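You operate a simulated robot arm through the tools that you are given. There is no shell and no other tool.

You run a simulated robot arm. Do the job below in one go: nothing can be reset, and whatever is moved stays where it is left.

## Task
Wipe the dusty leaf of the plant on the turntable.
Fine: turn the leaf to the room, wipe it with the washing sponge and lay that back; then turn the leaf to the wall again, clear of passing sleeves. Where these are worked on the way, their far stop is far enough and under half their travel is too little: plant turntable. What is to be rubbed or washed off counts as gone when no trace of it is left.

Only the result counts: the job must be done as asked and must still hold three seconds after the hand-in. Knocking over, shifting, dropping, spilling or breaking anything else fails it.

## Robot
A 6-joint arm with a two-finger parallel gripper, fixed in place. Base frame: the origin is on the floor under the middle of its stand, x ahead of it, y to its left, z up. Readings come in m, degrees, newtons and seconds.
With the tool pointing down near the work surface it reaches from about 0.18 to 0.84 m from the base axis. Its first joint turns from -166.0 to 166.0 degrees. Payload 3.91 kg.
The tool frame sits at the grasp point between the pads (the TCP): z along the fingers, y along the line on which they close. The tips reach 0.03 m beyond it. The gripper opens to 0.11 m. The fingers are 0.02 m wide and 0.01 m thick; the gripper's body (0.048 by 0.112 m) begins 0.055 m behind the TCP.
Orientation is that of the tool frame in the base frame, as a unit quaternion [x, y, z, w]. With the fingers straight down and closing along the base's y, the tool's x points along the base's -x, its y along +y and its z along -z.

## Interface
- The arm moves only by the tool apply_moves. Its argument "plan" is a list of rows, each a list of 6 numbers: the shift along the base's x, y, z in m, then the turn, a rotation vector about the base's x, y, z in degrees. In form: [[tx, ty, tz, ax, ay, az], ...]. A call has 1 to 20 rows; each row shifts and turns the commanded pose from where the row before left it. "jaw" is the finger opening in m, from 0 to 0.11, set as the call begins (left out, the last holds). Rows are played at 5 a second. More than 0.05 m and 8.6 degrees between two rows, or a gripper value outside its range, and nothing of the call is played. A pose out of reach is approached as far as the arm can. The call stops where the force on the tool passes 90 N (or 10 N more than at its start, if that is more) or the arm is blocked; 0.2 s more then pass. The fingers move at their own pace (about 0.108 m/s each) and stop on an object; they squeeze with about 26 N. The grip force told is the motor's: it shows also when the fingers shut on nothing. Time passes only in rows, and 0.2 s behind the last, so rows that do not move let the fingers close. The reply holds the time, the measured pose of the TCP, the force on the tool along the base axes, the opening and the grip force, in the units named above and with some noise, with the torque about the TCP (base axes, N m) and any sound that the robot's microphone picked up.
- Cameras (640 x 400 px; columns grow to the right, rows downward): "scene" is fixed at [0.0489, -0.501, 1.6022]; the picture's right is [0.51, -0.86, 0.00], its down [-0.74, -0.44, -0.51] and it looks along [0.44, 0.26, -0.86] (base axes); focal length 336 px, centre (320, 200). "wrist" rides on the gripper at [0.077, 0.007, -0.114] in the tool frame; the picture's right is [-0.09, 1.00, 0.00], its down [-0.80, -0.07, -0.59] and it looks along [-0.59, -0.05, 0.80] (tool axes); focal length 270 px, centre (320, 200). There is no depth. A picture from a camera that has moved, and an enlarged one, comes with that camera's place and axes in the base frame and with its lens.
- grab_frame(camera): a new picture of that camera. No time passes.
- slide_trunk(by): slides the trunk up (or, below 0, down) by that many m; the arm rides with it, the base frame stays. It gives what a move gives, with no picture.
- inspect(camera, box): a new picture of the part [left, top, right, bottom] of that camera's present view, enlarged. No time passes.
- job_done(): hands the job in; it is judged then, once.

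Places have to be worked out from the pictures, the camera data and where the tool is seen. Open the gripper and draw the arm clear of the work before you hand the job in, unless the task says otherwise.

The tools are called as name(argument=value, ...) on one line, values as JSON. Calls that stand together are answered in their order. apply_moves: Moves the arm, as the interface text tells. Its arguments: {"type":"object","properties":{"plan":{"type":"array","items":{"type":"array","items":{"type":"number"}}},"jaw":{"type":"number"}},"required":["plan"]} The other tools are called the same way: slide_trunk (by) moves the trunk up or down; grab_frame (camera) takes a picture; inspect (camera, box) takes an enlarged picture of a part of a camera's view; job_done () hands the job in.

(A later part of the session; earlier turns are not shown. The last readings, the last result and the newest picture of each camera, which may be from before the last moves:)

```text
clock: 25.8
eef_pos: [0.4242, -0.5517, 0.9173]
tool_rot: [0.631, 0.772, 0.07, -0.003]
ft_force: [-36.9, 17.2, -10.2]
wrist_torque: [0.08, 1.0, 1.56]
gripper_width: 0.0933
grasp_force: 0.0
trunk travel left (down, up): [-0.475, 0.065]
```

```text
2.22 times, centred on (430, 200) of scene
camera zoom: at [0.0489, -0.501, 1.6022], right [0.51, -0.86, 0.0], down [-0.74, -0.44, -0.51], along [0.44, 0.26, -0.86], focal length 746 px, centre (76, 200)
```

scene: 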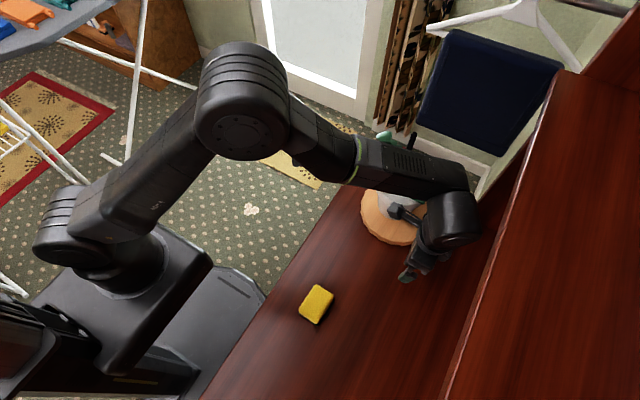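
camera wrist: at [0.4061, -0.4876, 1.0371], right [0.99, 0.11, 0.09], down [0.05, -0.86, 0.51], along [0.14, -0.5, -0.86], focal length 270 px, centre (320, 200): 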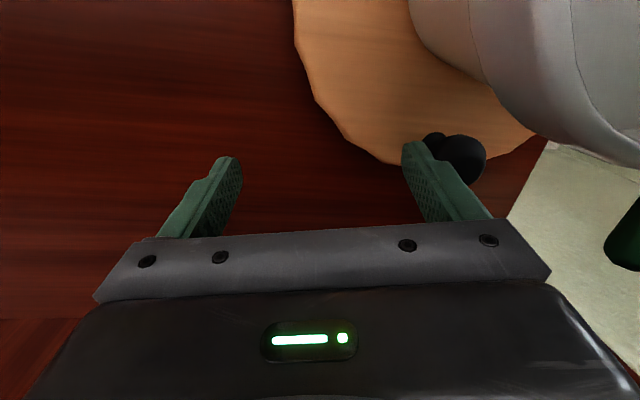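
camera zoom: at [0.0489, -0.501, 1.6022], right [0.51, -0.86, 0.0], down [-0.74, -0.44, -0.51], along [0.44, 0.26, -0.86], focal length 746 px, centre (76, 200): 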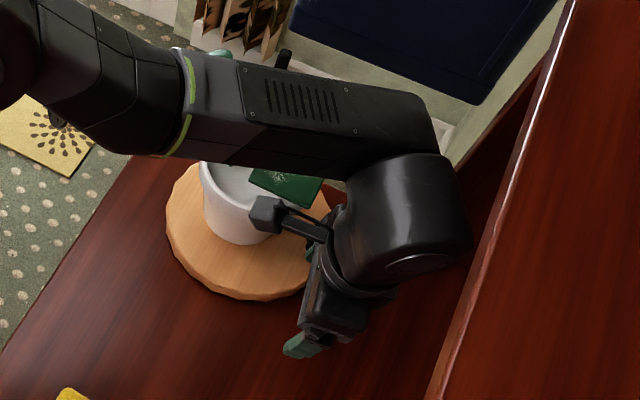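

The force stays at 37 N and the knob stays at about (0.501, -0.534), i.e. the leaf squarely facing the wall, so the end stop seems to be here, with the long travel going the other way (clockwise, via the robot side). I back the hand out the way it came so I can grip the knob again and test clockwise properly.

apply_moves(plan=[[-0.012, 0.002, 0, 0, 0, 0], [-0.014, 0.002, 0, 0, 0, -3], [-0.016, 0.003, 0, 0, 0, -7], [-0.012, 0.016, 0.009, -5, 0, 0], [-0.008, 0.0185, 0.0118, 0, 0, 0], [-0.005, 0.0185, 0.0118, 0, 0, 0], [-0.005, 0.008, 0.03, 0, 0, 0], [-0.005, 0.004, 0.03, 0, 0, 0], [-0.005, 0.004, 0.03, 0, 0, 0], [-0.005, 0.004, 0.03, 0, 0, 0], [-0.005, 0.004, 0.03, 0, 0, 0]])

grab_frame(camera="wrist")

grab_frame(camera="scene")

```text
clock: 28.2
eef_pos: [0.3364, -0.4654, 1.0985]
tool_rot: [0.695, 0.717, 0.037, 0.035]
ft_force: [0.0, 1.0, -0.2]
wrist_torque: [-0.01, -0.03, -0.02]
gripper_width: 0.1102
grasp_force: 0.0
trunk travel left (down, up): [-0.475, 0.065]
```

```text
taken
camera wrist: at [0.33, -0.3902, 1.2123], right [0.99, -0.06, 0.1], down [-0.11, -0.81, 0.58], along [0.05, -0.59, -0.81], focal length 270 px, centre (320, 200)
```

wrist: 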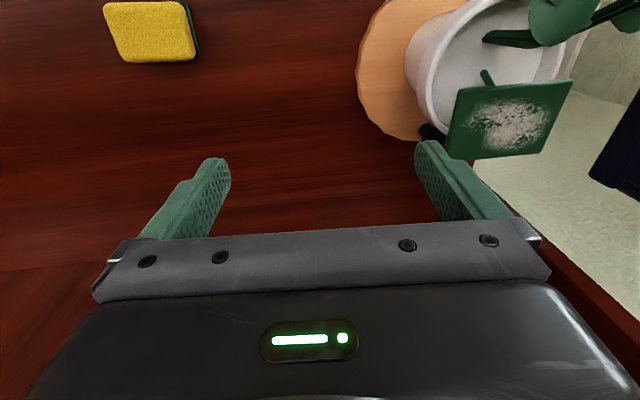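

```text
taken
```

scene: 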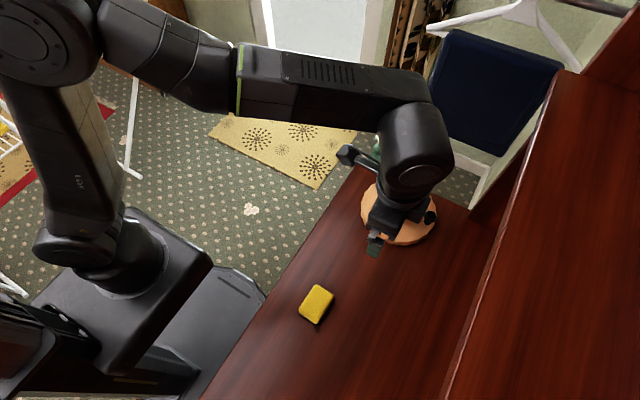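

The leaf now sits square to the wall side (angle ≈0°), which supports that being the stop. I rotate the hand back toward the leaned knob-gripping posture in free space.

apply_moves(plan=[[0, 0, 0, -0.836, 0, 7.956], [0, 0, 0, -0.836, 0, 7.956], [0, 0, 0, -0.836, 0, 7.956], [0, 0, 0, -0.836, 0, 7.956], [0, 0, 0, -0.836, 0, 7.956], [0, 0, 0, -0.836, 0, 7.956], [0, 0, 0, -0.836, 0, 7.956], [0, 0, 0, -0.836, 0, 7.956], [0, 0, 0, -0.836, 0, 7.956], [0, 0, 0, -0.836, 0, 7.956], [0, 0, 0, -0.836, 0, 7.956], [-0.005, 0, -0.01, 0, -7.2, 0], [-0.005, 0, -0.01, 0, -7.2, 0], [-0.005, 0, -0.01, 0, -7.2, 0], [-0.005, 0, -0.01, 0, -7.2, 0], [-0.005, 0, -0.01, 0, -7.2, 0]], jaw=0.042)

apply_moves(plan=[[0.01, -0.008, -0.003, -5.21, 0, 5.8], [0.01, -0.008, -0.003, -5.21, 0, 5.8], [0.01, -0.008, -0.003, -5.21, 0, 5.8], [0.01, -0.008, -0.003, -5.21, 0, 5.8], [0.01, -0.008, -0.003, -5.21, 0, 5.8], [0.01, -0.008, -0.003, -5.21, 0, 5.8], [0.01, -0.008, -0.003, -5.21, 0, 5.8], [0.01, -0.008, -0.003, -5.21, 0, 5.8], [0.01, -0.008, -0.003, -5.21, 0, 5.8]], jaw=0.042)

grab_frame(camera="wrist")

grab_frame(camera="scene")

```text
clock: 31.6
eef_pos: [0.3112, -0.4682, 1.0495]
tool_rot: [0.002, 0.934, -0.002, 0.358]
ft_force: [0.6, 0.4, -0.1]
wrist_torque: [-0.01, -0.01, 0.03]
gripper_width: 0.0419
grasp_force: 0.0
trunk travel left (down, up): [-0.475, 0.065]
```

```text
clock: 33.6
eef_pos: [0.4021, -0.5417, 1.0219]
tool_rot: [-0.537, 0.765, -0.207, 0.291]
ft_force: [0.5, 0.3, -0.4]
wrist_torque: [0.0, -0.01, -0.01]
gripper_width: 0.0421
grasp_force: 0.0
trunk travel left (down, up): [-0.475, 0.065]
```

```text
taken
camera wrist: at [0.3027, -0.6109, 1.085], right [-0.67, 0.42, -0.61], down [-0.14, 0.73, 0.67], along [0.72, 0.54, -0.43], focal length 270 px, centre (320, 200)
```

wrist: 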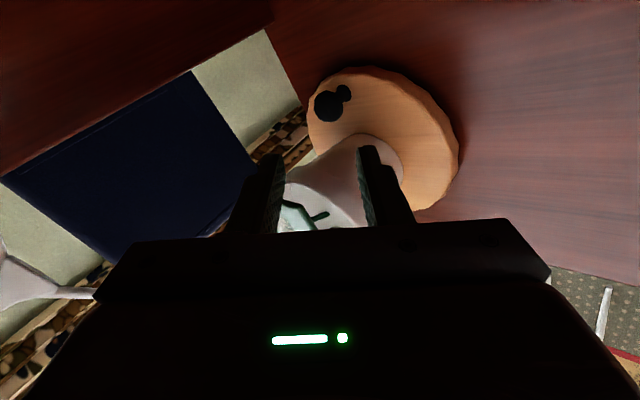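

```text
taken
```

scene: 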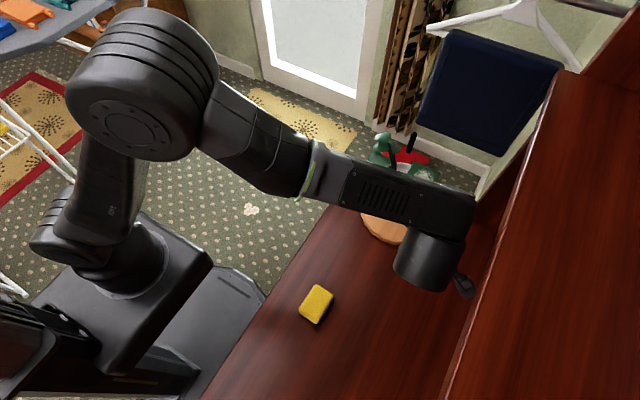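

The knob is at about (0.498, -0.5335). I slide the fingertips over it along the tool axis and close.

apply_moves(plan=[[0.0079, 0.0002, -0.0094, 0, 0, 0], [0.0079, 0.0002, -0.0094, 0, 0, 0], [0.0079, 0.0002, -0.0094, 0, 0, 0], [0.0079, 0.0002, -0.0094, 0, 0, 0], [0.0079, 0.0002, -0.0094, 0, 0, 0], [0.0079, 0.0002, -0.0094, 0, 0, 0], [0.0079, 0.0002, -0.0094, 0, 0, 0], [0.0079, 0.0002, -0.0094, 0, 0, 0], [0.0079, 0.0002, -0.0094, 0, 0, 0], [0.0079, 0.0002, -0.0094, 0, 0, 0]], jaw=0.038)

inspect(camera="wrist", box=[220, 60, 480, 240])

```text
clock: 35.8
eef_pos: [0.4817, -0.5401, 0.9277]
tool_rot: [-0.535, 0.765, -0.207, 0.292]
ft_force: [-0.4, 0.2, 0.1]
wrist_torque: [-0.02, -0.01, 0.0]
gripper_width: 0.0385
grasp_force: 0.6
trunk travel left (down, up): [-0.475, 0.065]
```

```text
2.22 times, centred on (350, 150) of wrist
camera zoom: at [0.3822, -0.6102, 0.9909], right [-0.67, 0.42, -0.61], down [-0.14, 0.73, 0.67], along [0.73, 0.54, -0.43], focal length 601 px, centre (253, 311)
```

zoom: 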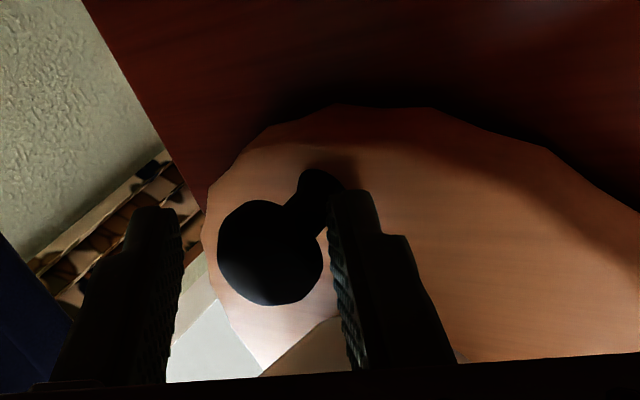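

The ball is between the tips with no contact force. I close on it and move clockwise (-x) in small steps.

apply_moves(plan=[[0, 0, 0, 0, 0, 0], [0, 0, 0, 0, 0, 0], [0, 0, 0, 0, 0, 0]], jaw=0.005)

apply_moves(plan=[[-0.003, 0, 0, 0, 0, 0], [-0.003, 0, 0, 0, 0, 0], [-0.003, 0.0002, 0, 0, 0, 0]])

inspect(camera="wrist", box=[220, 60, 480, 240])

inspect(camera="scene", box=[340, 110, 520, 290])

```text
clock: 36.6
eef_pos: [0.4798, -0.5399, 0.9258]
tool_rot: [-0.535, 0.766, -0.204, 0.293]
ft_force: [-17.2, 12.9, -23.1]
wrist_torque: [-0.12, 0.45, 0.17]
gripper_width: 0.0317
grasp_force: 44.9
trunk travel left (down, up): [-0.475, 0.065]
```

```text
clock: 37.4
eef_pos: [0.474, -0.54, 0.9272]
tool_rot: [-0.535, 0.766, -0.205, 0.293]
ft_force: [11.6, 10.3, -27.8]
wrist_torque: [-0.42, 0.18, -0.58]
gripper_width: 0.0321
grasp_force: 44.9
trunk travel left (down, up): [-0.475, 0.065]
```

```text
2.22 times, centred on (350, 150) of wrist
camera zoom: at [0.3745, -0.6092, 0.99], right [-0.67, 0.42, -0.6], down [-0.14, 0.73, 0.67], along [0.73, 0.54, -0.43], focal length 601 px, centre (253, 311)
```

zoom: 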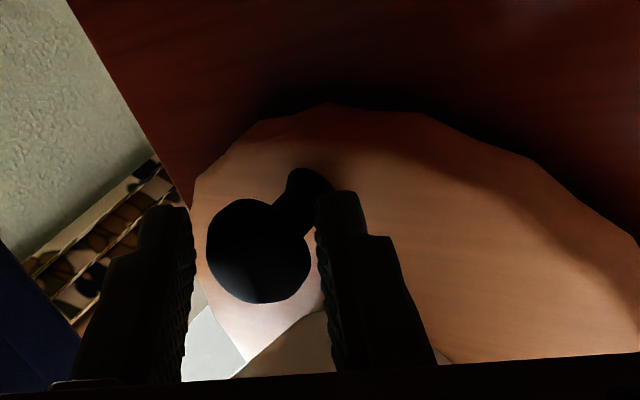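

```text
2.22 times, centred on (430, 200) of scene
camera zoom: at [0.0489, -0.501, 1.6022], right [0.51, -0.86, 0.0], down [-0.74, -0.44, -0.51], along [0.44, 0.26, -0.86], focal length 746 px, centre (76, 200)
```

zoom: 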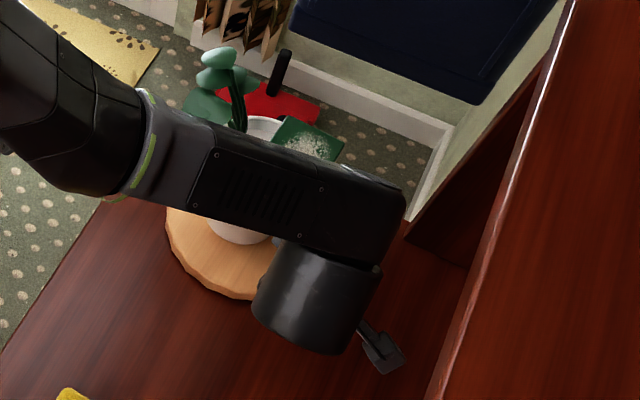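

The knob follows clockwise: the hand moved 6 mm back with moderate force. I continue along the clockwise arc in 6° steps, turning the tool by half as much.

apply_moves(plan=[[-0.0078, 0.0016, -0.0005, 0, 0, -3], [-0.0076, 0.0024, -0.0005, 0, 0, -3], [-0.0074, 0.0031, 0, 0, 0, -3], [-0.0071, 0.0039, 0, 0, 0, -3]])

inspect(camera="wrist", box=[220, 60, 480, 240])

inspect(camera="scene", box=[340, 110, 520, 290])

```text
clock: 38.4
eef_pos: [0.4434, -0.5298, 0.9281]
tool_rot: [-0.452, 0.817, -0.237, 0.269]
ft_force: [18.4, 6.5, -4.0]
wrist_torque: [-0.43, 0.03, -0.82]
gripper_width: 0.0315
grasp_force: 44.9
trunk travel left (down, up): [-0.475, 0.065]
```

```text
2.22 times, centred on (350, 150) of wrist
camera zoom: at [0.3314, -0.5763, 0.9914], right [-0.57, 0.55, -0.61], down [0.01, 0.75, 0.67], along [0.82, 0.37, -0.43], focal length 601 px, centre (253, 311)
```

zoom: 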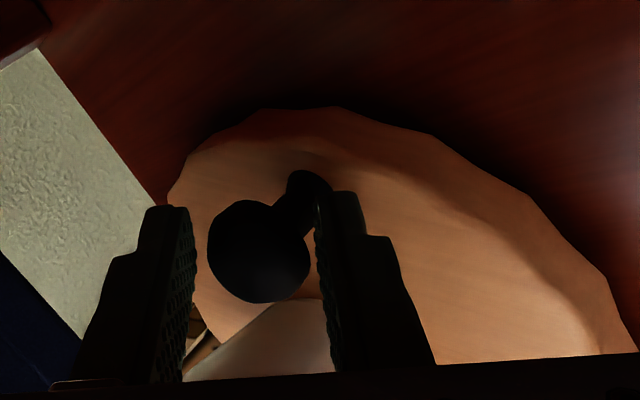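

```text
2.22 times, centred on (430, 200) of scene
camera zoom: at [0.0489, -0.501, 1.6022], right [0.51, -0.86, 0.0], down [-0.74, -0.44, -0.51], along [0.44, 0.26, -0.86], focal length 746 px, centre (76, 200)
```

zoom: 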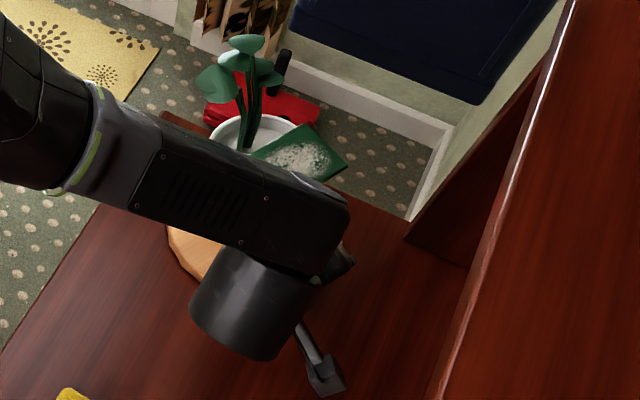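

Clockwise works: the knob is now well past the starting angle (φ≈-117°) at a steady ~19 N. I continue along the arc.

apply_moves(plan=[[-0.0067, 0.0046, 0, 0, 0, -3], [-0.0061, 0.0053, 0, 0, 0, -3], [-0.0057, 0.0058, 0, 0, 0, -3], [-0.005, 0.0064, 0, 0, 0, -3], [-0.0044, 0.007, 0, 0, 0, -3]])

inspect(camera="wrist", box=[220, 60, 480, 240])

inspect(camera="scene", box=[340, 110, 520, 290])

```text
clock: 39.6
eef_pos: [0.4105, -0.5025, 0.9284]
tool_rot: [-0.341, 0.869, -0.271, 0.235]
ft_force: [8.8, -7.3, 17.0]
wrist_torque: [-0.83, 0.01, -0.91]
gripper_width: 0.0317
grasp_force: 45.0
trunk travel left (down, up): [-0.475, 0.065]
```

```text
2.22 times, centred on (350, 150) of wrist
camera zoom: at [0.2923, -0.5171, 0.9913], right [-0.41, 0.68, -0.61], down [0.21, 0.72, 0.67], along [0.89, 0.14, -0.43], focal length 601 px, centre (253, 311)
```

zoom: 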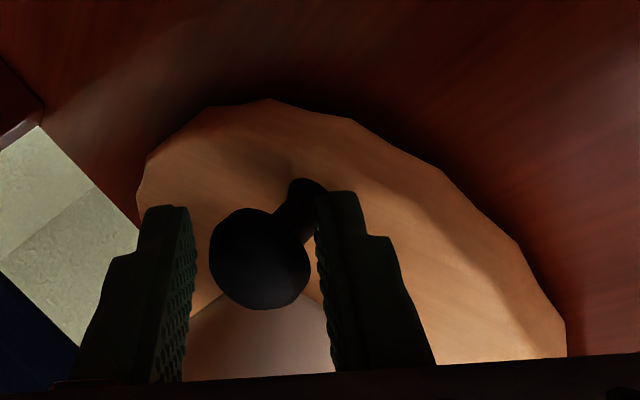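

```text
2.22 times, centred on (430, 200) of scene
camera zoom: at [0.0489, -0.501, 1.6022], right [0.51, -0.86, 0.0], down [-0.74, -0.44, -0.51], along [0.44, 0.26, -0.86], focal length 746 px, centre (76, 200)
```

zoom: 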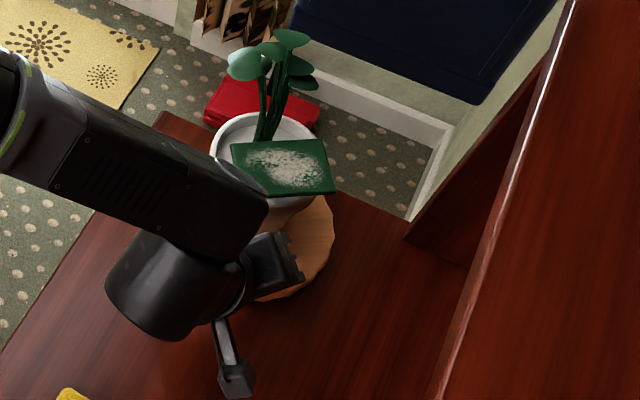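

The leaf is turning with it (φ≈-145°) and the grip on the ball looks unchanged. I continue to about φ=-180°.

apply_moves(plan=[[-0.0037, 0.0073, 0.0005, 0, 0, -3], [-0.003, 0.0078, 0.0005, 0, 0, -3], [-0.0018, 0.008, 0, 0, 0, -3], [-0.001, 0.0082, 0, 0, 0, -3], [0, 0.0083, 0, 0, 0, -3]])

inspect(camera="wrist", box=[220, 60, 480, 240])

inspect(camera="scene", box=[340, 110, 520, 290])

```text
clock: 40.8
eef_pos: [0.4011, -0.46, 0.9281]
tool_rot: [-0.224, 0.906, -0.298, 0.199]
ft_force: [-8.6, -14.0, 12.2]
wrist_torque: [-0.79, 0.63, -1.33]
gripper_width: 0.0318
grasp_force: 45.2
trunk travel left (down, up): [-0.475, 0.065]
```

```text
2.22 times, centred on (350, 150) of wrist
camera zoom: at [0.2804, -0.444, 0.9908], right [-0.22, 0.77, -0.61], down [0.38, 0.64, 0.67], along [0.9, -0.09, -0.43], focal length 601 px, centre (253, 311)
```

zoom: 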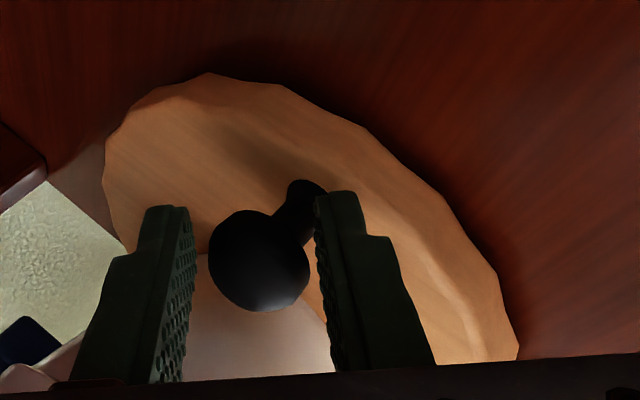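

```text
2.22 times, centred on (430, 200) of scene
camera zoom: at [0.0489, -0.501, 1.6022], right [0.51, -0.86, 0.0], down [-0.74, -0.44, -0.51], along [0.44, 0.26, -0.86], focal length 746 px, centre (76, 200)
```

zoom: 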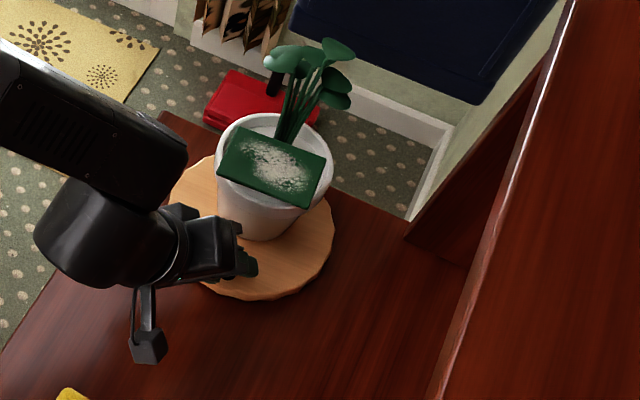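

The knob is at φ≈-176° and the leaf now faces the robot side. I continue the arc toward the room side.

apply_moves(plan=[[0.0002, 0.0088, 0, 0, 0, -3], [0.0011, 0.0087, 0, 0, 0, -3], [0.002, 0.0086, 0, 0, 0, -3], [0.0027, 0.0084, 0, 0, 0, -3], [0.0036, 0.0081, 0, 0, 0, -3]])

inspect(camera="wrist", box=[220, 60, 480, 240])

inspect(camera="scene", box=[320, 90, 520, 290])

```text
clock: 42.0
eef_pos: [0.4022, -0.4482, 0.9275]
tool_rot: [-0.201, 0.912, -0.301, 0.192]
ft_force: [-26.1, -6.0, -5.0]
wrist_torque: [-0.36, 0.73, -0.74]
gripper_width: 0.0317
grasp_force: 45.2
out of reach, approached as far as the arm can: row 2, 3, 4, 5
trunk travel left (down, up): [-0.475, 0.065]
```

```text
2.22 times, centred on (350, 150) of wrist
camera zoom: at [0.2822, -0.4278, 0.9908], right [-0.18, 0.78, -0.6], down [0.42, 0.62, 0.67], along [0.89, -0.13, -0.43], focal length 601 px, centre (253, 311)
```

zoom: 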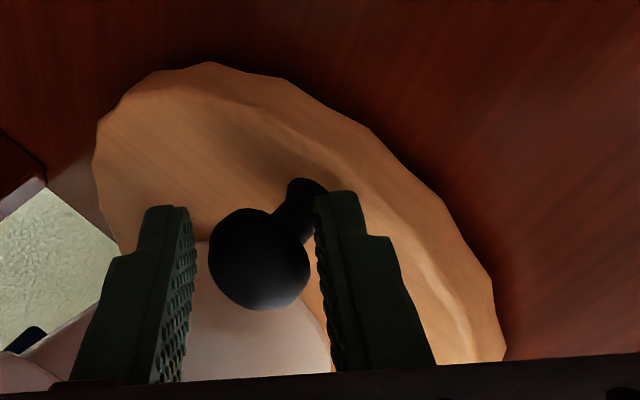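

```text
2.00 times, centred on (420, 190) of scene
camera zoom: at [0.0489, -0.501, 1.6022], right [0.51, -0.86, 0.0], down [-0.74, -0.44, -0.51], along [0.44, 0.26, -0.86], focal length 672 px, centre (120, 220)
```

zoom: 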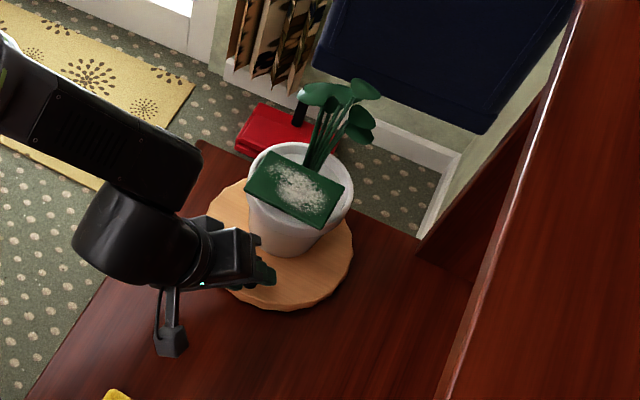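

The arm is at a limit here: the tool axis lines up with the forearm when leaning toward the base, so it stopped at φ≈-185°. I release the knob, retreat along the tool axis, and will regrip it with a nearly upright hand for the remaining quarter.

apply_moves(plan=[[-0.002, 0.002, 0.003, 0, 0, 0], [-0.0067, 0.006, 0.0111, 0, 0, 0], [-0.0067, 0.006, 0.0111, 0, 0, 1], [-0.0067, 0.004, 0.0111, 0, 0, 3], [-0.0067, 0.002, 0.0111, 0, 0, 5], [-0.0067, 0, 0.0111, 0, 0, 7]], jaw=0.046)

grab_frame(camera="wrist")

grab_frame(camera="scene")

```text
clock: 43.4
eef_pos: [0.3662, -0.43, 0.9874]
tool_rot: [-0.327, 0.874, -0.274, 0.231]
ft_force: [-1.3, -0.4, -0.5]
wrist_torque: [0.04, -0.01, 0.0]
gripper_width: 0.0461
grasp_force: 0.0
trunk travel left (down, up): [-0.475, 0.065]
```

```text
taken
camera wrist: at [0.2464, -0.442, 1.0514], right [-0.38, 0.7, -0.61], down [0.23, 0.71, 0.67], along [0.89, 0.12, -0.43], focal length 270 px, centre (320, 200)
```

wrist: 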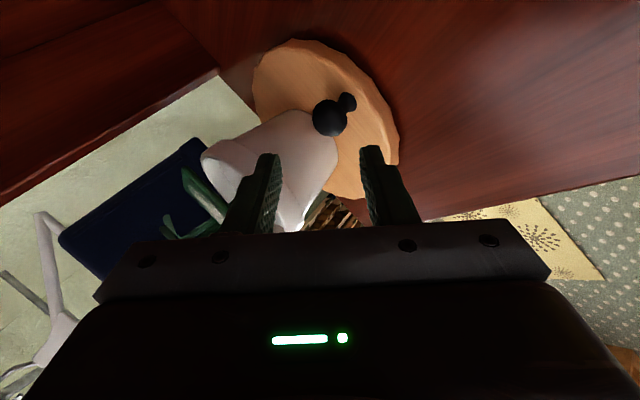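

```text
taken
```

scene: 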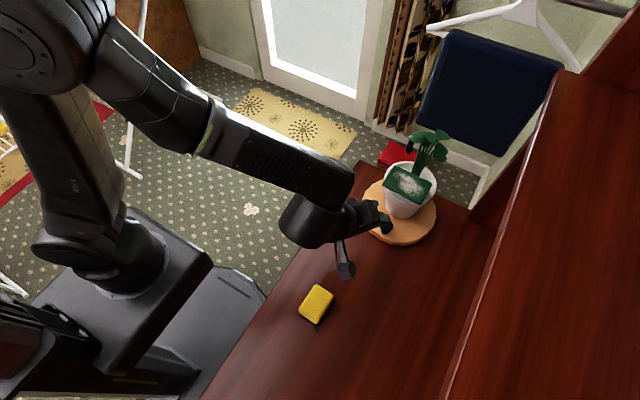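

The knob is left at about (0.422, -0.458), φ≈-183°. I move up and back and turn the hand to the upright posture with its camera outward (away from the plant).

apply_moves(plan=[[-0.009, -0.005, 0.018, 0, 0, 7.25], [-0.009, -0.005, 0.018, 0, 0, 7.25], [-0.009, -0.005, 0.018, 0, 0, 7.25], [-0.009, -0.005, 0.018, 0, 0, 7.25], [0, 0, 0, 5.21, 0, -5.8], [0, 0, 0, 5.21, 0, -5.8], [0, 0, 0, 5.21, 0, -5.8], [0, 0, 0, 5.21, 0, -5.8], [0, 0, 0, 5.21, 0, -5.8], [0, 0, 0, 5.21, 0, -5.8], [0, 0, 0, 5.21, 0, -5.8], [0, 0, 0, 5.21, 0, -5.8], [0, 0, 0, 5.21, 0, -5.8], [0, 0, 0, 0, 7, 0], [0, 0, 0, 0, 7, 0], [0, 0, 0, 0, 7, 0], [0, 0, 0, 0, 7, 0]], jaw=0.05)

grab_frame(camera="wrist")

grab_frame(camera="scene")

```text
clock: 47.0
eef_pos: [0.3329, -0.4506, 1.0584]
tool_rot: [0.002, 0.993, -0.001, 0.119]
ft_force: [0.6, -0.5, -1.0]
wrist_torque: [0.0, 0.01, 0.02]
gripper_width: 0.0499
grasp_force: 0.0
trunk travel left (down, up): [-0.475, 0.065]
```

```text
taken
camera wrist: at [0.2327, -0.4427, 1.1522], right [0.09, 1.0, 0.02], down [0.64, -0.07, 0.77], along [0.76, -0.06, -0.64], focal length 270 px, centre (320, 200)
```

wrist: 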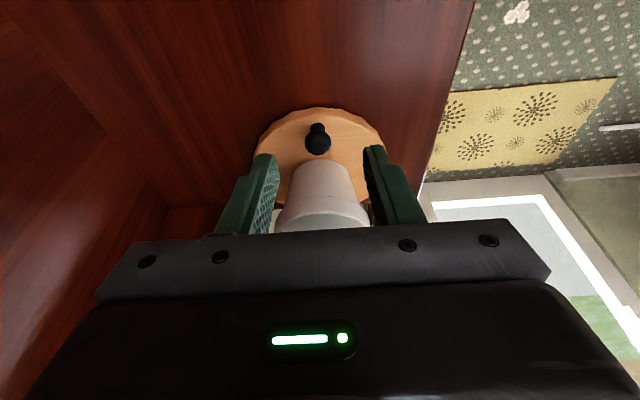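

```text
taken
```

scene: 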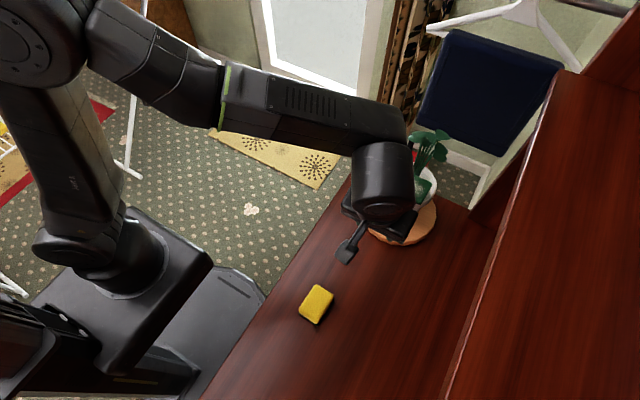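

The upright hand sees the knob at (0.424, -0.4585), centred between the fingers. I approach it and straddle it from above with the jaw at 0.05.

apply_moves(plan=[[0.0183, -0.002, -0.0194, 0, 0, 0], [0.0183, -0.002, -0.0194, 0, 0, 0], [0.0183, -0.002, -0.0194, 0, 0, 0], [0.0183, -0.002, -0.0194, 0, 0, 0], [0.0024, 0, -0.0097, 0, 0, 0], [0.0024, 0, -0.0097, 0, 0, 0], [0.0024, 0, -0.0097, 0, 0, 0]], jaw=0.05)

inspect(camera="wrist", box=[220, 60, 480, 240])

inspect(camera="scene", box=[320, 90, 520, 290])

```text
clock: 48.6
eef_pos: [0.4122, -0.4568, 0.9541]
tool_rot: [0.002, 0.993, -0.001, 0.12]
ft_force: [0.4, -0.4, 1.4]
wrist_torque: [0.04, -0.05, 0.01]
gripper_width: 0.0501
grasp_force: 0.0
trunk travel left (down, up): [-0.475, 0.065]
```

```text
2.22 times, centred on (350, 150) of wrist
camera zoom: at [0.3119, -0.4494, 1.0458], right [0.09, 1.0, 0.02], down [0.64, -0.07, 0.77], along [0.77, -0.06, -0.64], focal length 601 px, centre (253, 311)
```

zoom: 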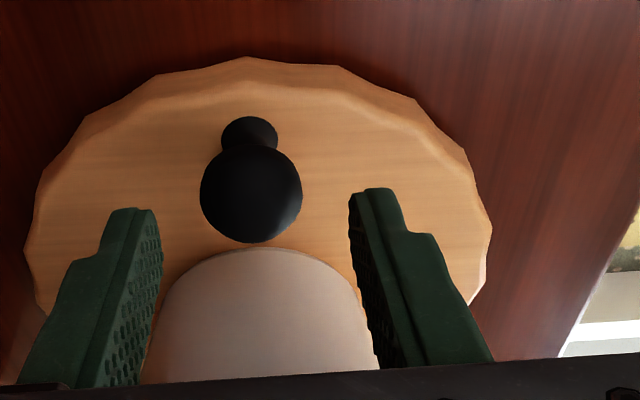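

```text
2.00 times, centred on (420, 190) of scene
camera zoom: at [0.0489, -0.501, 1.6022], right [0.51, -0.86, 0.0], down [-0.74, -0.44, -0.51], along [0.44, 0.26, -0.86], focal length 672 px, centre (120, 220)
```

zoom: 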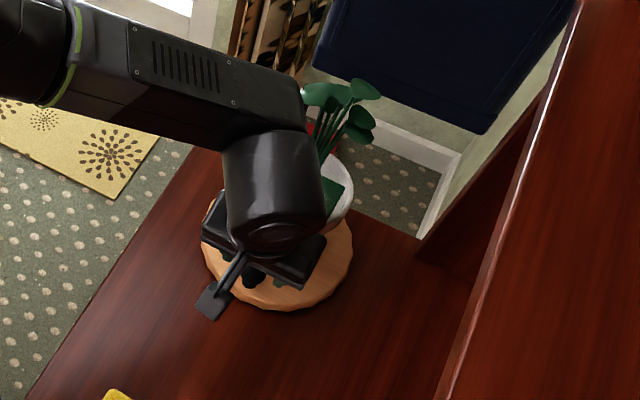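

The ball is centred between the tips. I go down the last 3 cm and close on it.

apply_moves(plan=[[0.0026, -0.0004, -0.0105, 0, 0, 0], [0.0026, -0.0003, -0.0105, 0, 0, 0], [0.0026, -0.0003, -0.0105, 0, 0, 0]], jaw=0.045)

apply_moves(plan=[[0, 0, 0, 0, 0, 0], [0, 0, 0, 0, 0, 0], [0, 0, 0, 0, 0, 0]], jaw=0.005)

inspect(camera="wrist", box=[220, 60, 480, 240])

```text
clock: 49.4
eef_pos: [0.4196, -0.4572, 0.9215]
tool_rot: [0.001, 0.993, 0.0, 0.12]
ft_force: [-0.3, -0.2, 0.0]
wrist_torque: [-0.03, -0.01, 0.04]
gripper_width: 0.0448
grasp_force: 0.0
trunk travel left (down, up): [-0.475, 0.065]
```

```text
clock: 50.2
eef_pos: [0.4208, -0.4573, 0.9206]
tool_rot: [0.002, 0.993, 0.0, 0.12]
ft_force: [-1.6, -0.4, -2.0]
wrist_torque: [-0.29, -0.39, -0.04]
gripper_width: 0.0293
grasp_force: 45.2
trunk travel left (down, up): [-0.475, 0.065]
```

```text
2.22 times, centred on (350, 150) of wrist
camera zoom: at [0.3197, -0.4504, 1.0139], right [0.09, 1.0, 0.02], down [0.64, -0.07, 0.77], along [0.77, -0.06, -0.64], focal length 601 px, centre (253, 311)
```

zoom: 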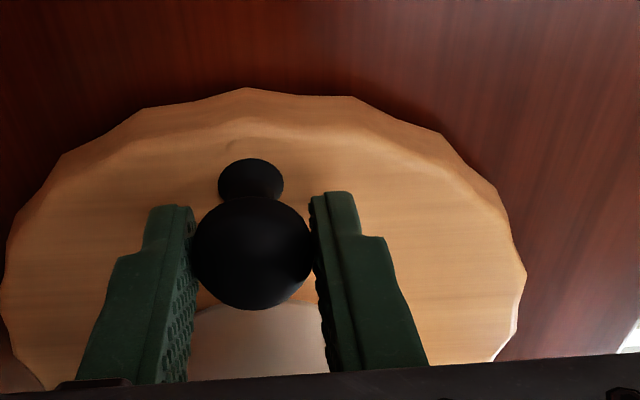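

The grip is clean with almost no side force. I carry the knob on clockwise, turning the hand rigidly with the table in 6° steps.

apply_moves(plan=[[0.001, 0.0079, 0, 0, 0, -6], [0.0017, 0.0078, 0, 0, 0, -6], [0.0025, 0.0075, 0, 0, 0, -6], [0.0033, 0.0072, 0, 0, 0, -6]])

inspect(camera="wrist", box=[220, 60, 480, 240])

inspect(camera="scene", box=[320, 90, 520, 290])

```text
clock: 51.2
eef_pos: [0.4268, -0.4254, 0.9212]
tool_rot: [0.209, 0.971, -0.025, 0.117]
ft_force: [-17.6, 5.5, 4.0]
wrist_torque: [0.46, 1.2, -0.19]
gripper_width: 0.0292
grasp_force: 45.0
trunk travel left (down, up): [-0.475, 0.065]
```

```text
2.22 times, centred on (350, 150) of wrist
camera zoom: at [0.3389, -0.3799, 1.014], right [0.49, 0.87, 0.02], down [0.55, -0.33, 0.77], along [0.68, -0.36, -0.64], focal length 601 px, centre (253, 311)
```

zoom: 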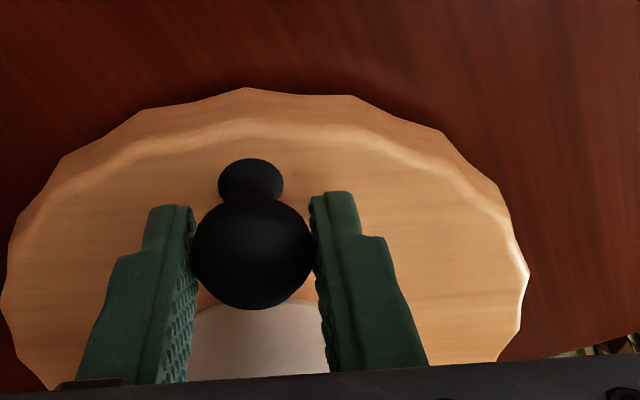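

```text
2.00 times, centred on (420, 190) of scene
camera zoom: at [0.0489, -0.501, 1.6022], right [0.51, -0.86, 0.0], down [-0.74, -0.44, -0.51], along [0.44, 0.26, -0.86], focal length 672 px, centre (120, 220)
```

zoom: 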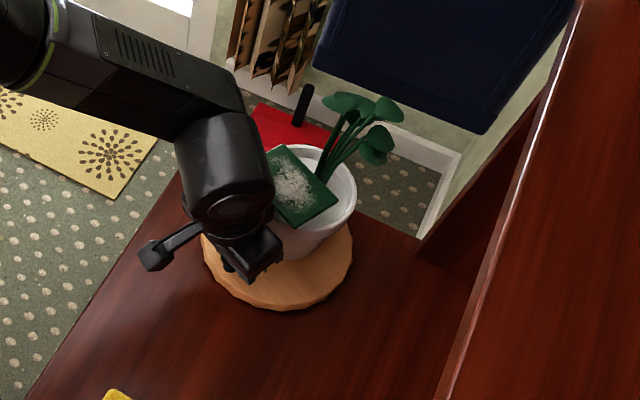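

The table follows exactly. There is ~18 N pushing the tool outward, so my circle is slightly small; I continue with a small outward correction.

apply_moves(plan=[[0.0035, 0.0071, 0, 0, 0, -6], [0.0043, 0.0067, 0, 0, 0, -6], [0.0051, 0.0062, 0, 0, 0, -6], [0.0057, 0.0055, 0, 0, 0, -6], [0.0064, 0.0049, 0, 0, 0, -6]])

inspect(camera="wrist", box=[220, 60, 480, 240])

inspect(camera="scene", box=[320, 90, 520, 290])

```text
clock: 52.4
eef_pos: [0.4544, -0.3975, 0.9219]
tool_rot: [0.452, 0.884, -0.055, 0.108]
ft_force: [-14.3, 3.8, -1.5]
wrist_torque: [-0.44, -0.85, -0.65]
gripper_width: 0.0295
grasp_force: 44.9
trunk travel left (down, up): [-0.475, 0.065]
```

```text
2.22 times, centred on (350, 150) of wrist
camera zoom: at [0.4011, -0.3107, 1.0137], right [0.86, 0.51, 0.02], down [0.31, -0.56, 0.77], along [0.41, -0.65, -0.64], focal length 601 px, centre (253, 311)
```

zoom: 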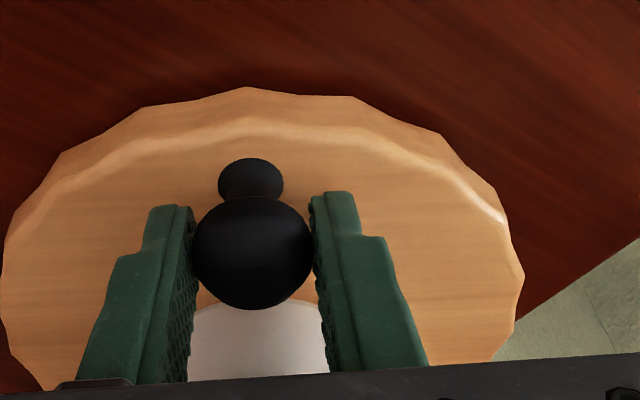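

```text
2.00 times, centred on (420, 190) of scene
camera zoom: at [0.0489, -0.501, 1.6022], right [0.51, -0.86, 0.0], down [-0.74, -0.44, -0.51], along [0.44, 0.26, -0.86], focal length 672 px, centre (120, 220)
```

zoom: 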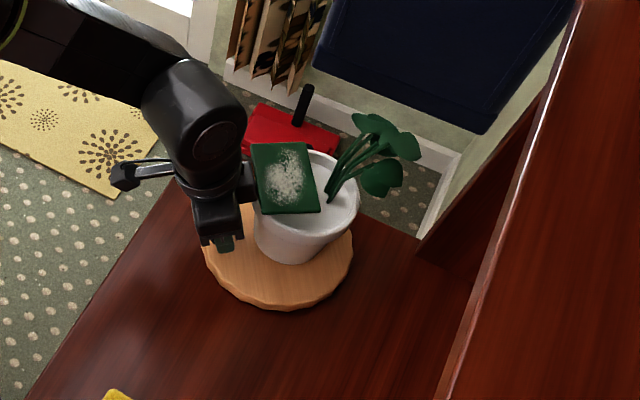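

φ is about 123° now and the leaf faces the room corner. I continue toward the far stop, watching the force.

apply_moves(plan=[[0.0069, 0.0039, 0, 0, 0, -6], [0.0073, 0.0031, 0, 0, 0, -6], [0.0075, 0.0024, 0, 0, 0, -6], [0.0078, 0.0016, 0, 0, 0, -6]])

inspect(camera="wrist", box=[220, 60, 480, 240])

inspect(camera="scene", box=[320, 90, 520, 290])

```text
clock: 53.4
eef_pos: [0.4816, -0.3865, 0.9216]
tool_rot: [0.626, 0.771, -0.077, 0.092]
ft_force: [-6.1, 9.2, -8.7]
wrist_torque: [-2.08, -0.85, -0.27]
gripper_width: 0.029
grasp_force: 45.0
trunk travel left (down, up): [-0.475, 0.065]
```

```text
2.22 times, centred on (350, 150) of wrist
camera zoom: at [0.4701, -0.2849, 1.014], right [0.99, 0.12, 0.02], down [0.06, -0.64, 0.77], along [0.1, -0.76, -0.64], focal length 601 px, centre (253, 311)
```

zoom: 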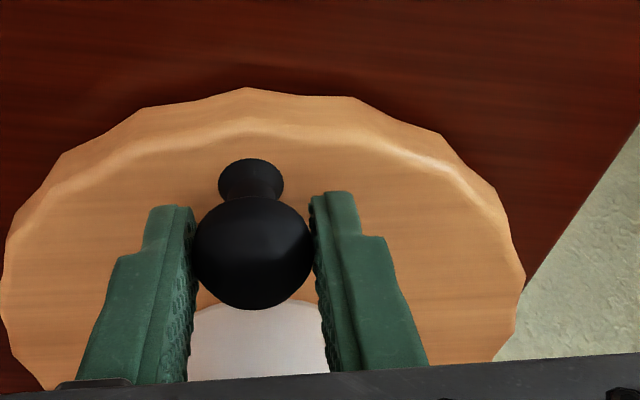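

```text
2.00 times, centred on (420, 190) of scene
camera zoom: at [0.0489, -0.501, 1.6022], right [0.51, -0.86, 0.0], down [-0.74, -0.44, -0.51], along [0.44, 0.26, -0.86], focal length 672 px, centre (120, 220)
```

zoom: 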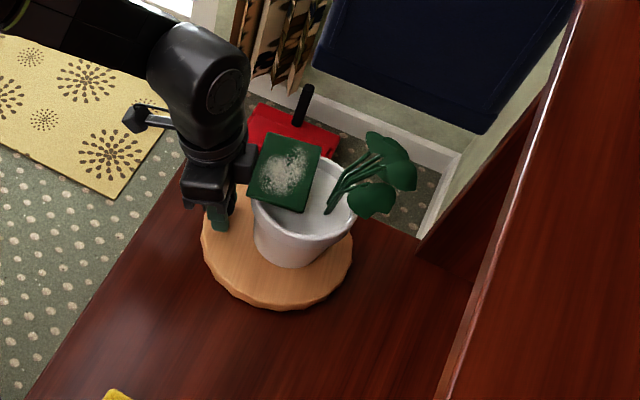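

φ≈99°, leaf nearly square to the room, and no stop yet. I go on in small steps to feel for the far stop.

apply_moves(plan=[[0.0079, 0.0007, 0, 0, 0, -6], [0.004, 0, 0, 0, 0, -3]])

inspect(camera="wrist", box=[220, 60, 480, 240])

```text
clock: 54.0
eef_pos: [0.495, -0.3851, 0.9217]
tool_rot: [0.684, 0.719, -0.083, 0.087]
ft_force: [-2.8, 11.1, 2.9]
wrist_torque: [0.34, 0.44, -0.14]
gripper_width: 0.0296
grasp_force: 45.6
trunk travel left (down, up): [-0.475, 0.065]
```

```text
2.22 times, centred on (350, 150) of wrist
camera zoom: at [0.4977, -0.2827, 1.0139], right [1.0, -0.04, 0.02], down [-0.04, -0.64, 0.77], along [-0.01, -0.77, -0.64], focal length 601 px, centre (253, 311)
```

zoom: 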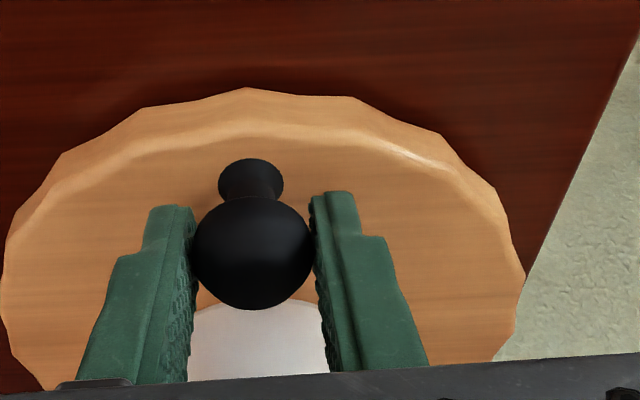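

The leaf now faces the room squarely (φ≈90°) with little force. I try a few more degrees to see whether the stop is right here.

apply_moves(plan=[[0.004, -0.0002, 0, 0, 0, -3], [0.004, -0.0004, 0, 0, 0, -3], [0.004, -0.0006, 0, 0, 0, -3]])

inspect(camera="wrist", box=[220, 60, 480, 240])

inspect(camera="scene", box=[320, 90, 520, 290])

```text
clock: 54.8
eef_pos: [0.4961, -0.3824, 0.9217]
tool_rot: [0.74, 0.662, -0.092, 0.072]
ft_force: [-55.8, 21.8, -4.3]
wrist_torque: [-5.62, 3.34, 1.51]
gripper_width: 0.0296
grasp_force: 44.8
trunk travel left (down, up): [-0.475, 0.065]
```

```text
2.22 times, centred on (350, 150) of wrist
camera zoom: at [0.5173, -0.2837, 1.0142], right [0.98, -0.2, 0.0], down [-0.13, -0.63, 0.77], along [-0.15, -0.75, -0.64], focal length 601 px, centre (253, 311)
```

zoom: 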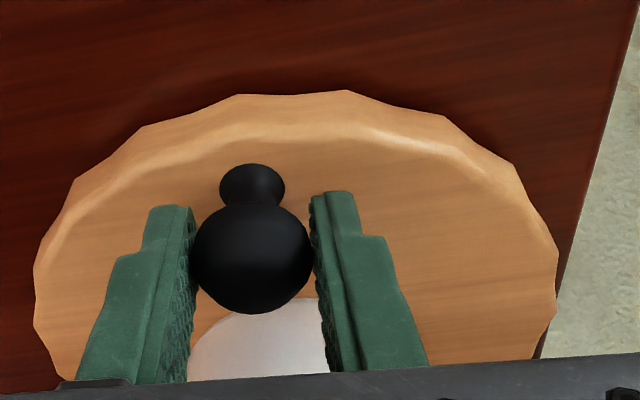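

```text
2.00 times, centred on (420, 190) of scene
camera zoom: at [0.0489, -0.501, 1.6022], right [0.51, -0.86, 0.0], down [-0.74, -0.44, -0.51], along [0.44, 0.26, -0.86], focal length 672 px, centre (120, 220)
```

zoom: 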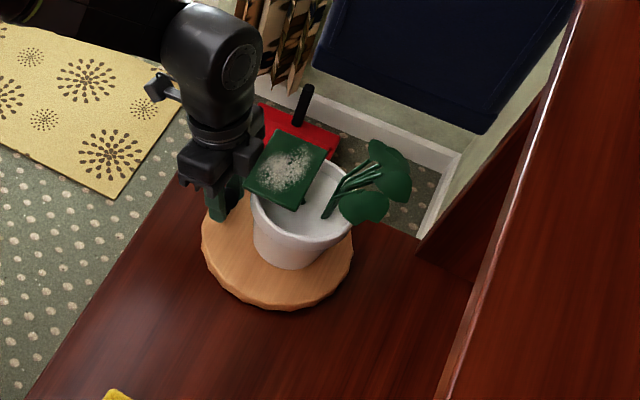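

The force jumps to 56 N while the knob stays put: that is the far stop, with the leaf facing the room. I relax the push, open, and lift straight off along the tool axis.

apply_moves(plan=[[-0.005, 0.0004, 0, 0, 0, 4], [-0.005, 0.0004, 0, 0, 0, 4]])

apply_moves(plan=[[0, 0, 0, 0, 0, 0], [0, 0.0024, 0.0097, 0, 0, 0], [0, 0.0036, 0.0145, 0, 0, 0], [0, 0.0048, 0.0194, 0, 0, 0], [0, 0.0048, 0.0194, 0, 0, 0], [0, 0.006, 0.024, 0, 0, 0], [0, 0.006, 0.024, 0, 0, 0]], jaw=0.05)

grab_frame(camera="scene")

grab_frame(camera="wrist")

```text
clock: 55.4
eef_pos: [0.4942, -0.3834, 0.9225]
tool_rot: [0.69, 0.714, -0.082, 0.086]
ft_force: [-17.4, 21.3, -4.5]
wrist_torque: [1.54, 0.29, -0.19]
gripper_width: 0.0292
grasp_force: 45.1
trunk travel left (down, up): [-0.475, 0.065]
```

```text
clock: 57.0
eef_pos: [0.4972, -0.3589, 1.0351]
tool_rot: [0.69, 0.714, -0.084, 0.085]
ft_force: [-1.2, -0.8, -1.1]
wrist_torque: [-0.01, 0.0, -0.01]
gripper_width: 0.0501
grasp_force: 0.1
trunk travel left (down, up): [-0.475, 0.065]
```

```text
taken
```

scene: 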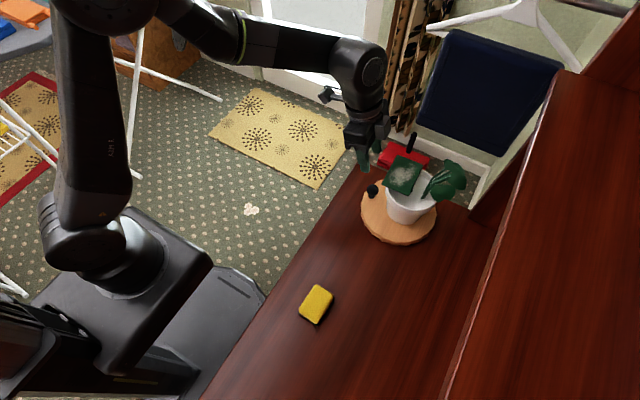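

```text
taken
camera wrist: at [0.5026, -0.2574, 1.1272], right [1.0, -0.05, 0.02], down [-0.05, -0.64, 0.77], along [-0.03, -0.77, -0.64], focal length 270 px, centre (320, 200)
```

wrist: 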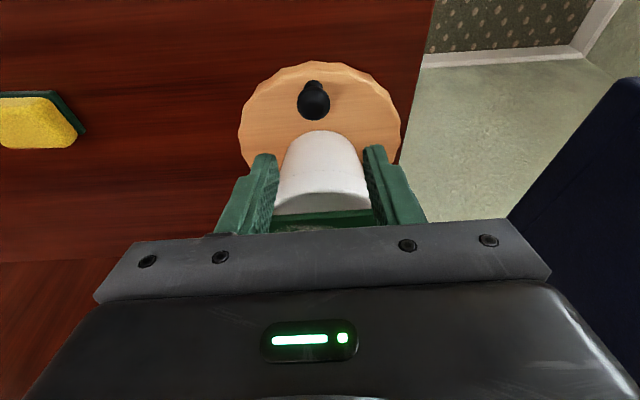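

The leaf is turned to the room and the knob is free. I now lift, rotate back to an upright hand closing along y, and travel above the sponge at about (0.197, -0.405), whose long side lies along x (≈-4°).

apply_moves(plan=[[0, 0.002, 0.035, 0, 0, 8.4], [0, 0.002, 0.035, 0, 0, 8.4], [-0.01, 0, 0.035, 0, 0, 8.4], [-0.04, -0.007, 0, 0, 0, 8.4], [-0.04, -0.007, 0, 0, 0, 8.4], [-0.04, -0.007, 0, 0, 0, 8.4], [-0.04, -0.007, 0, 0, 0, 8.4], [-0.04, -0.007, 0, 0, 0, 8.4], [-0.04, -0.007, 0, 0, 0, 8.4], [-0.04, -0.007, 0, 0, 0, 8.4], [-0.005, -0.001, -0.02, 0.48, 6.83, 0], [-0.005, -0.001, -0.02, 0.48, 6.83, 0]], jaw=0.09)

grab_frame(camera="wrist")

grab_frame(camera="scene")

```text
clock: 59.6
eef_pos: [0.1959, -0.4037, 1.0981]
tool_rot: [0.036, 0.999, -0.001, 0.001]
ft_force: [-0.2, 0.1, 0.5]
wrist_torque: [0.0, 0.03, 0.01]
gripper_width: 0.0899
grasp_force: 0.0
trunk travel left (down, up): [-0.475, 0.065]
```

```text
taken
camera wrist: at [0.1215, -0.392, 1.2119], right [0.16, 0.99, 0.0], down [0.79, -0.13, 0.59], along [0.59, -0.1, -0.8], focal length 270 px, centre (320, 200)
```

wrist: 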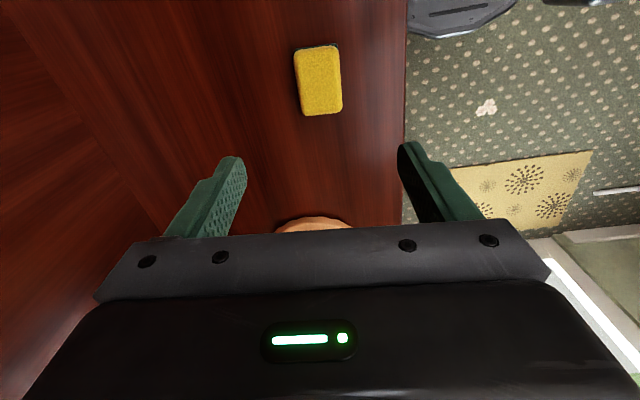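

```text
taken
```

scene: 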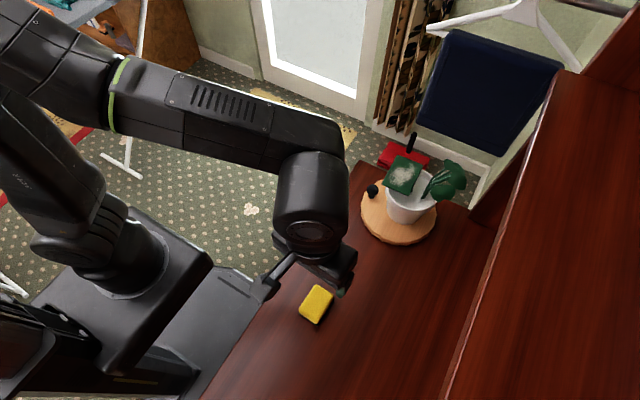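

The sponge is in view below. I enlarge it for precise corners.

inspect(camera="wrist", box=[270, 20, 370, 140])

inspect(camera="scene", box=[280, 270, 350, 340])

```text
3.33 times, centred on (320, 80) of wrist
camera zoom: at [0.1215, -0.392, 1.2119], right [0.16, 0.99, 0.0], down [0.79, -0.13, 0.59], along [0.59, -0.1, -0.8], focal length 901 px, centre (320, 600)
```

zoom: 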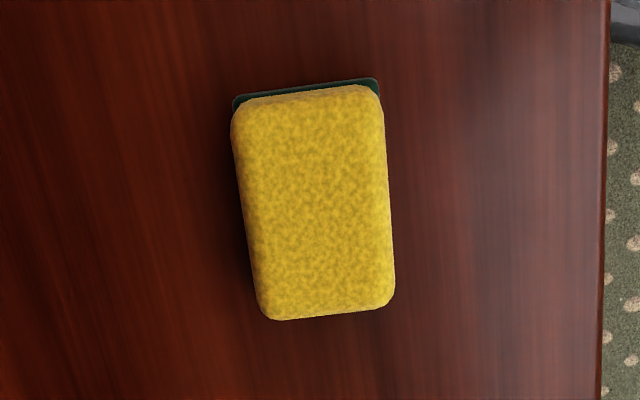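

```text
5.71 times, centred on (315, 305) of scene
camera zoom: at [0.0489, -0.501, 1.6022], right [0.51, -0.86, 0.0], down [-0.74, -0.44, -0.51], along [0.44, 0.26, -0.86], focal length 1918 px, centre (349, -400)
```

zoom: 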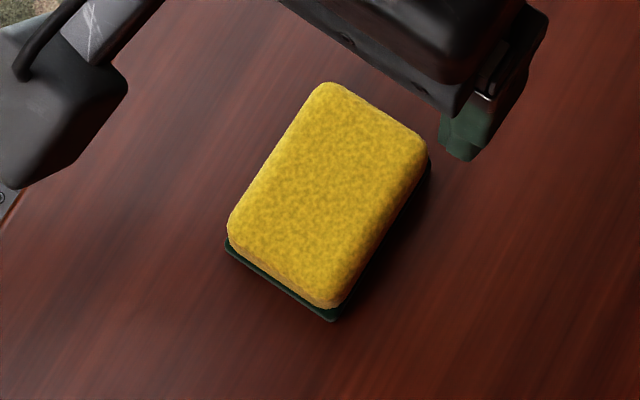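

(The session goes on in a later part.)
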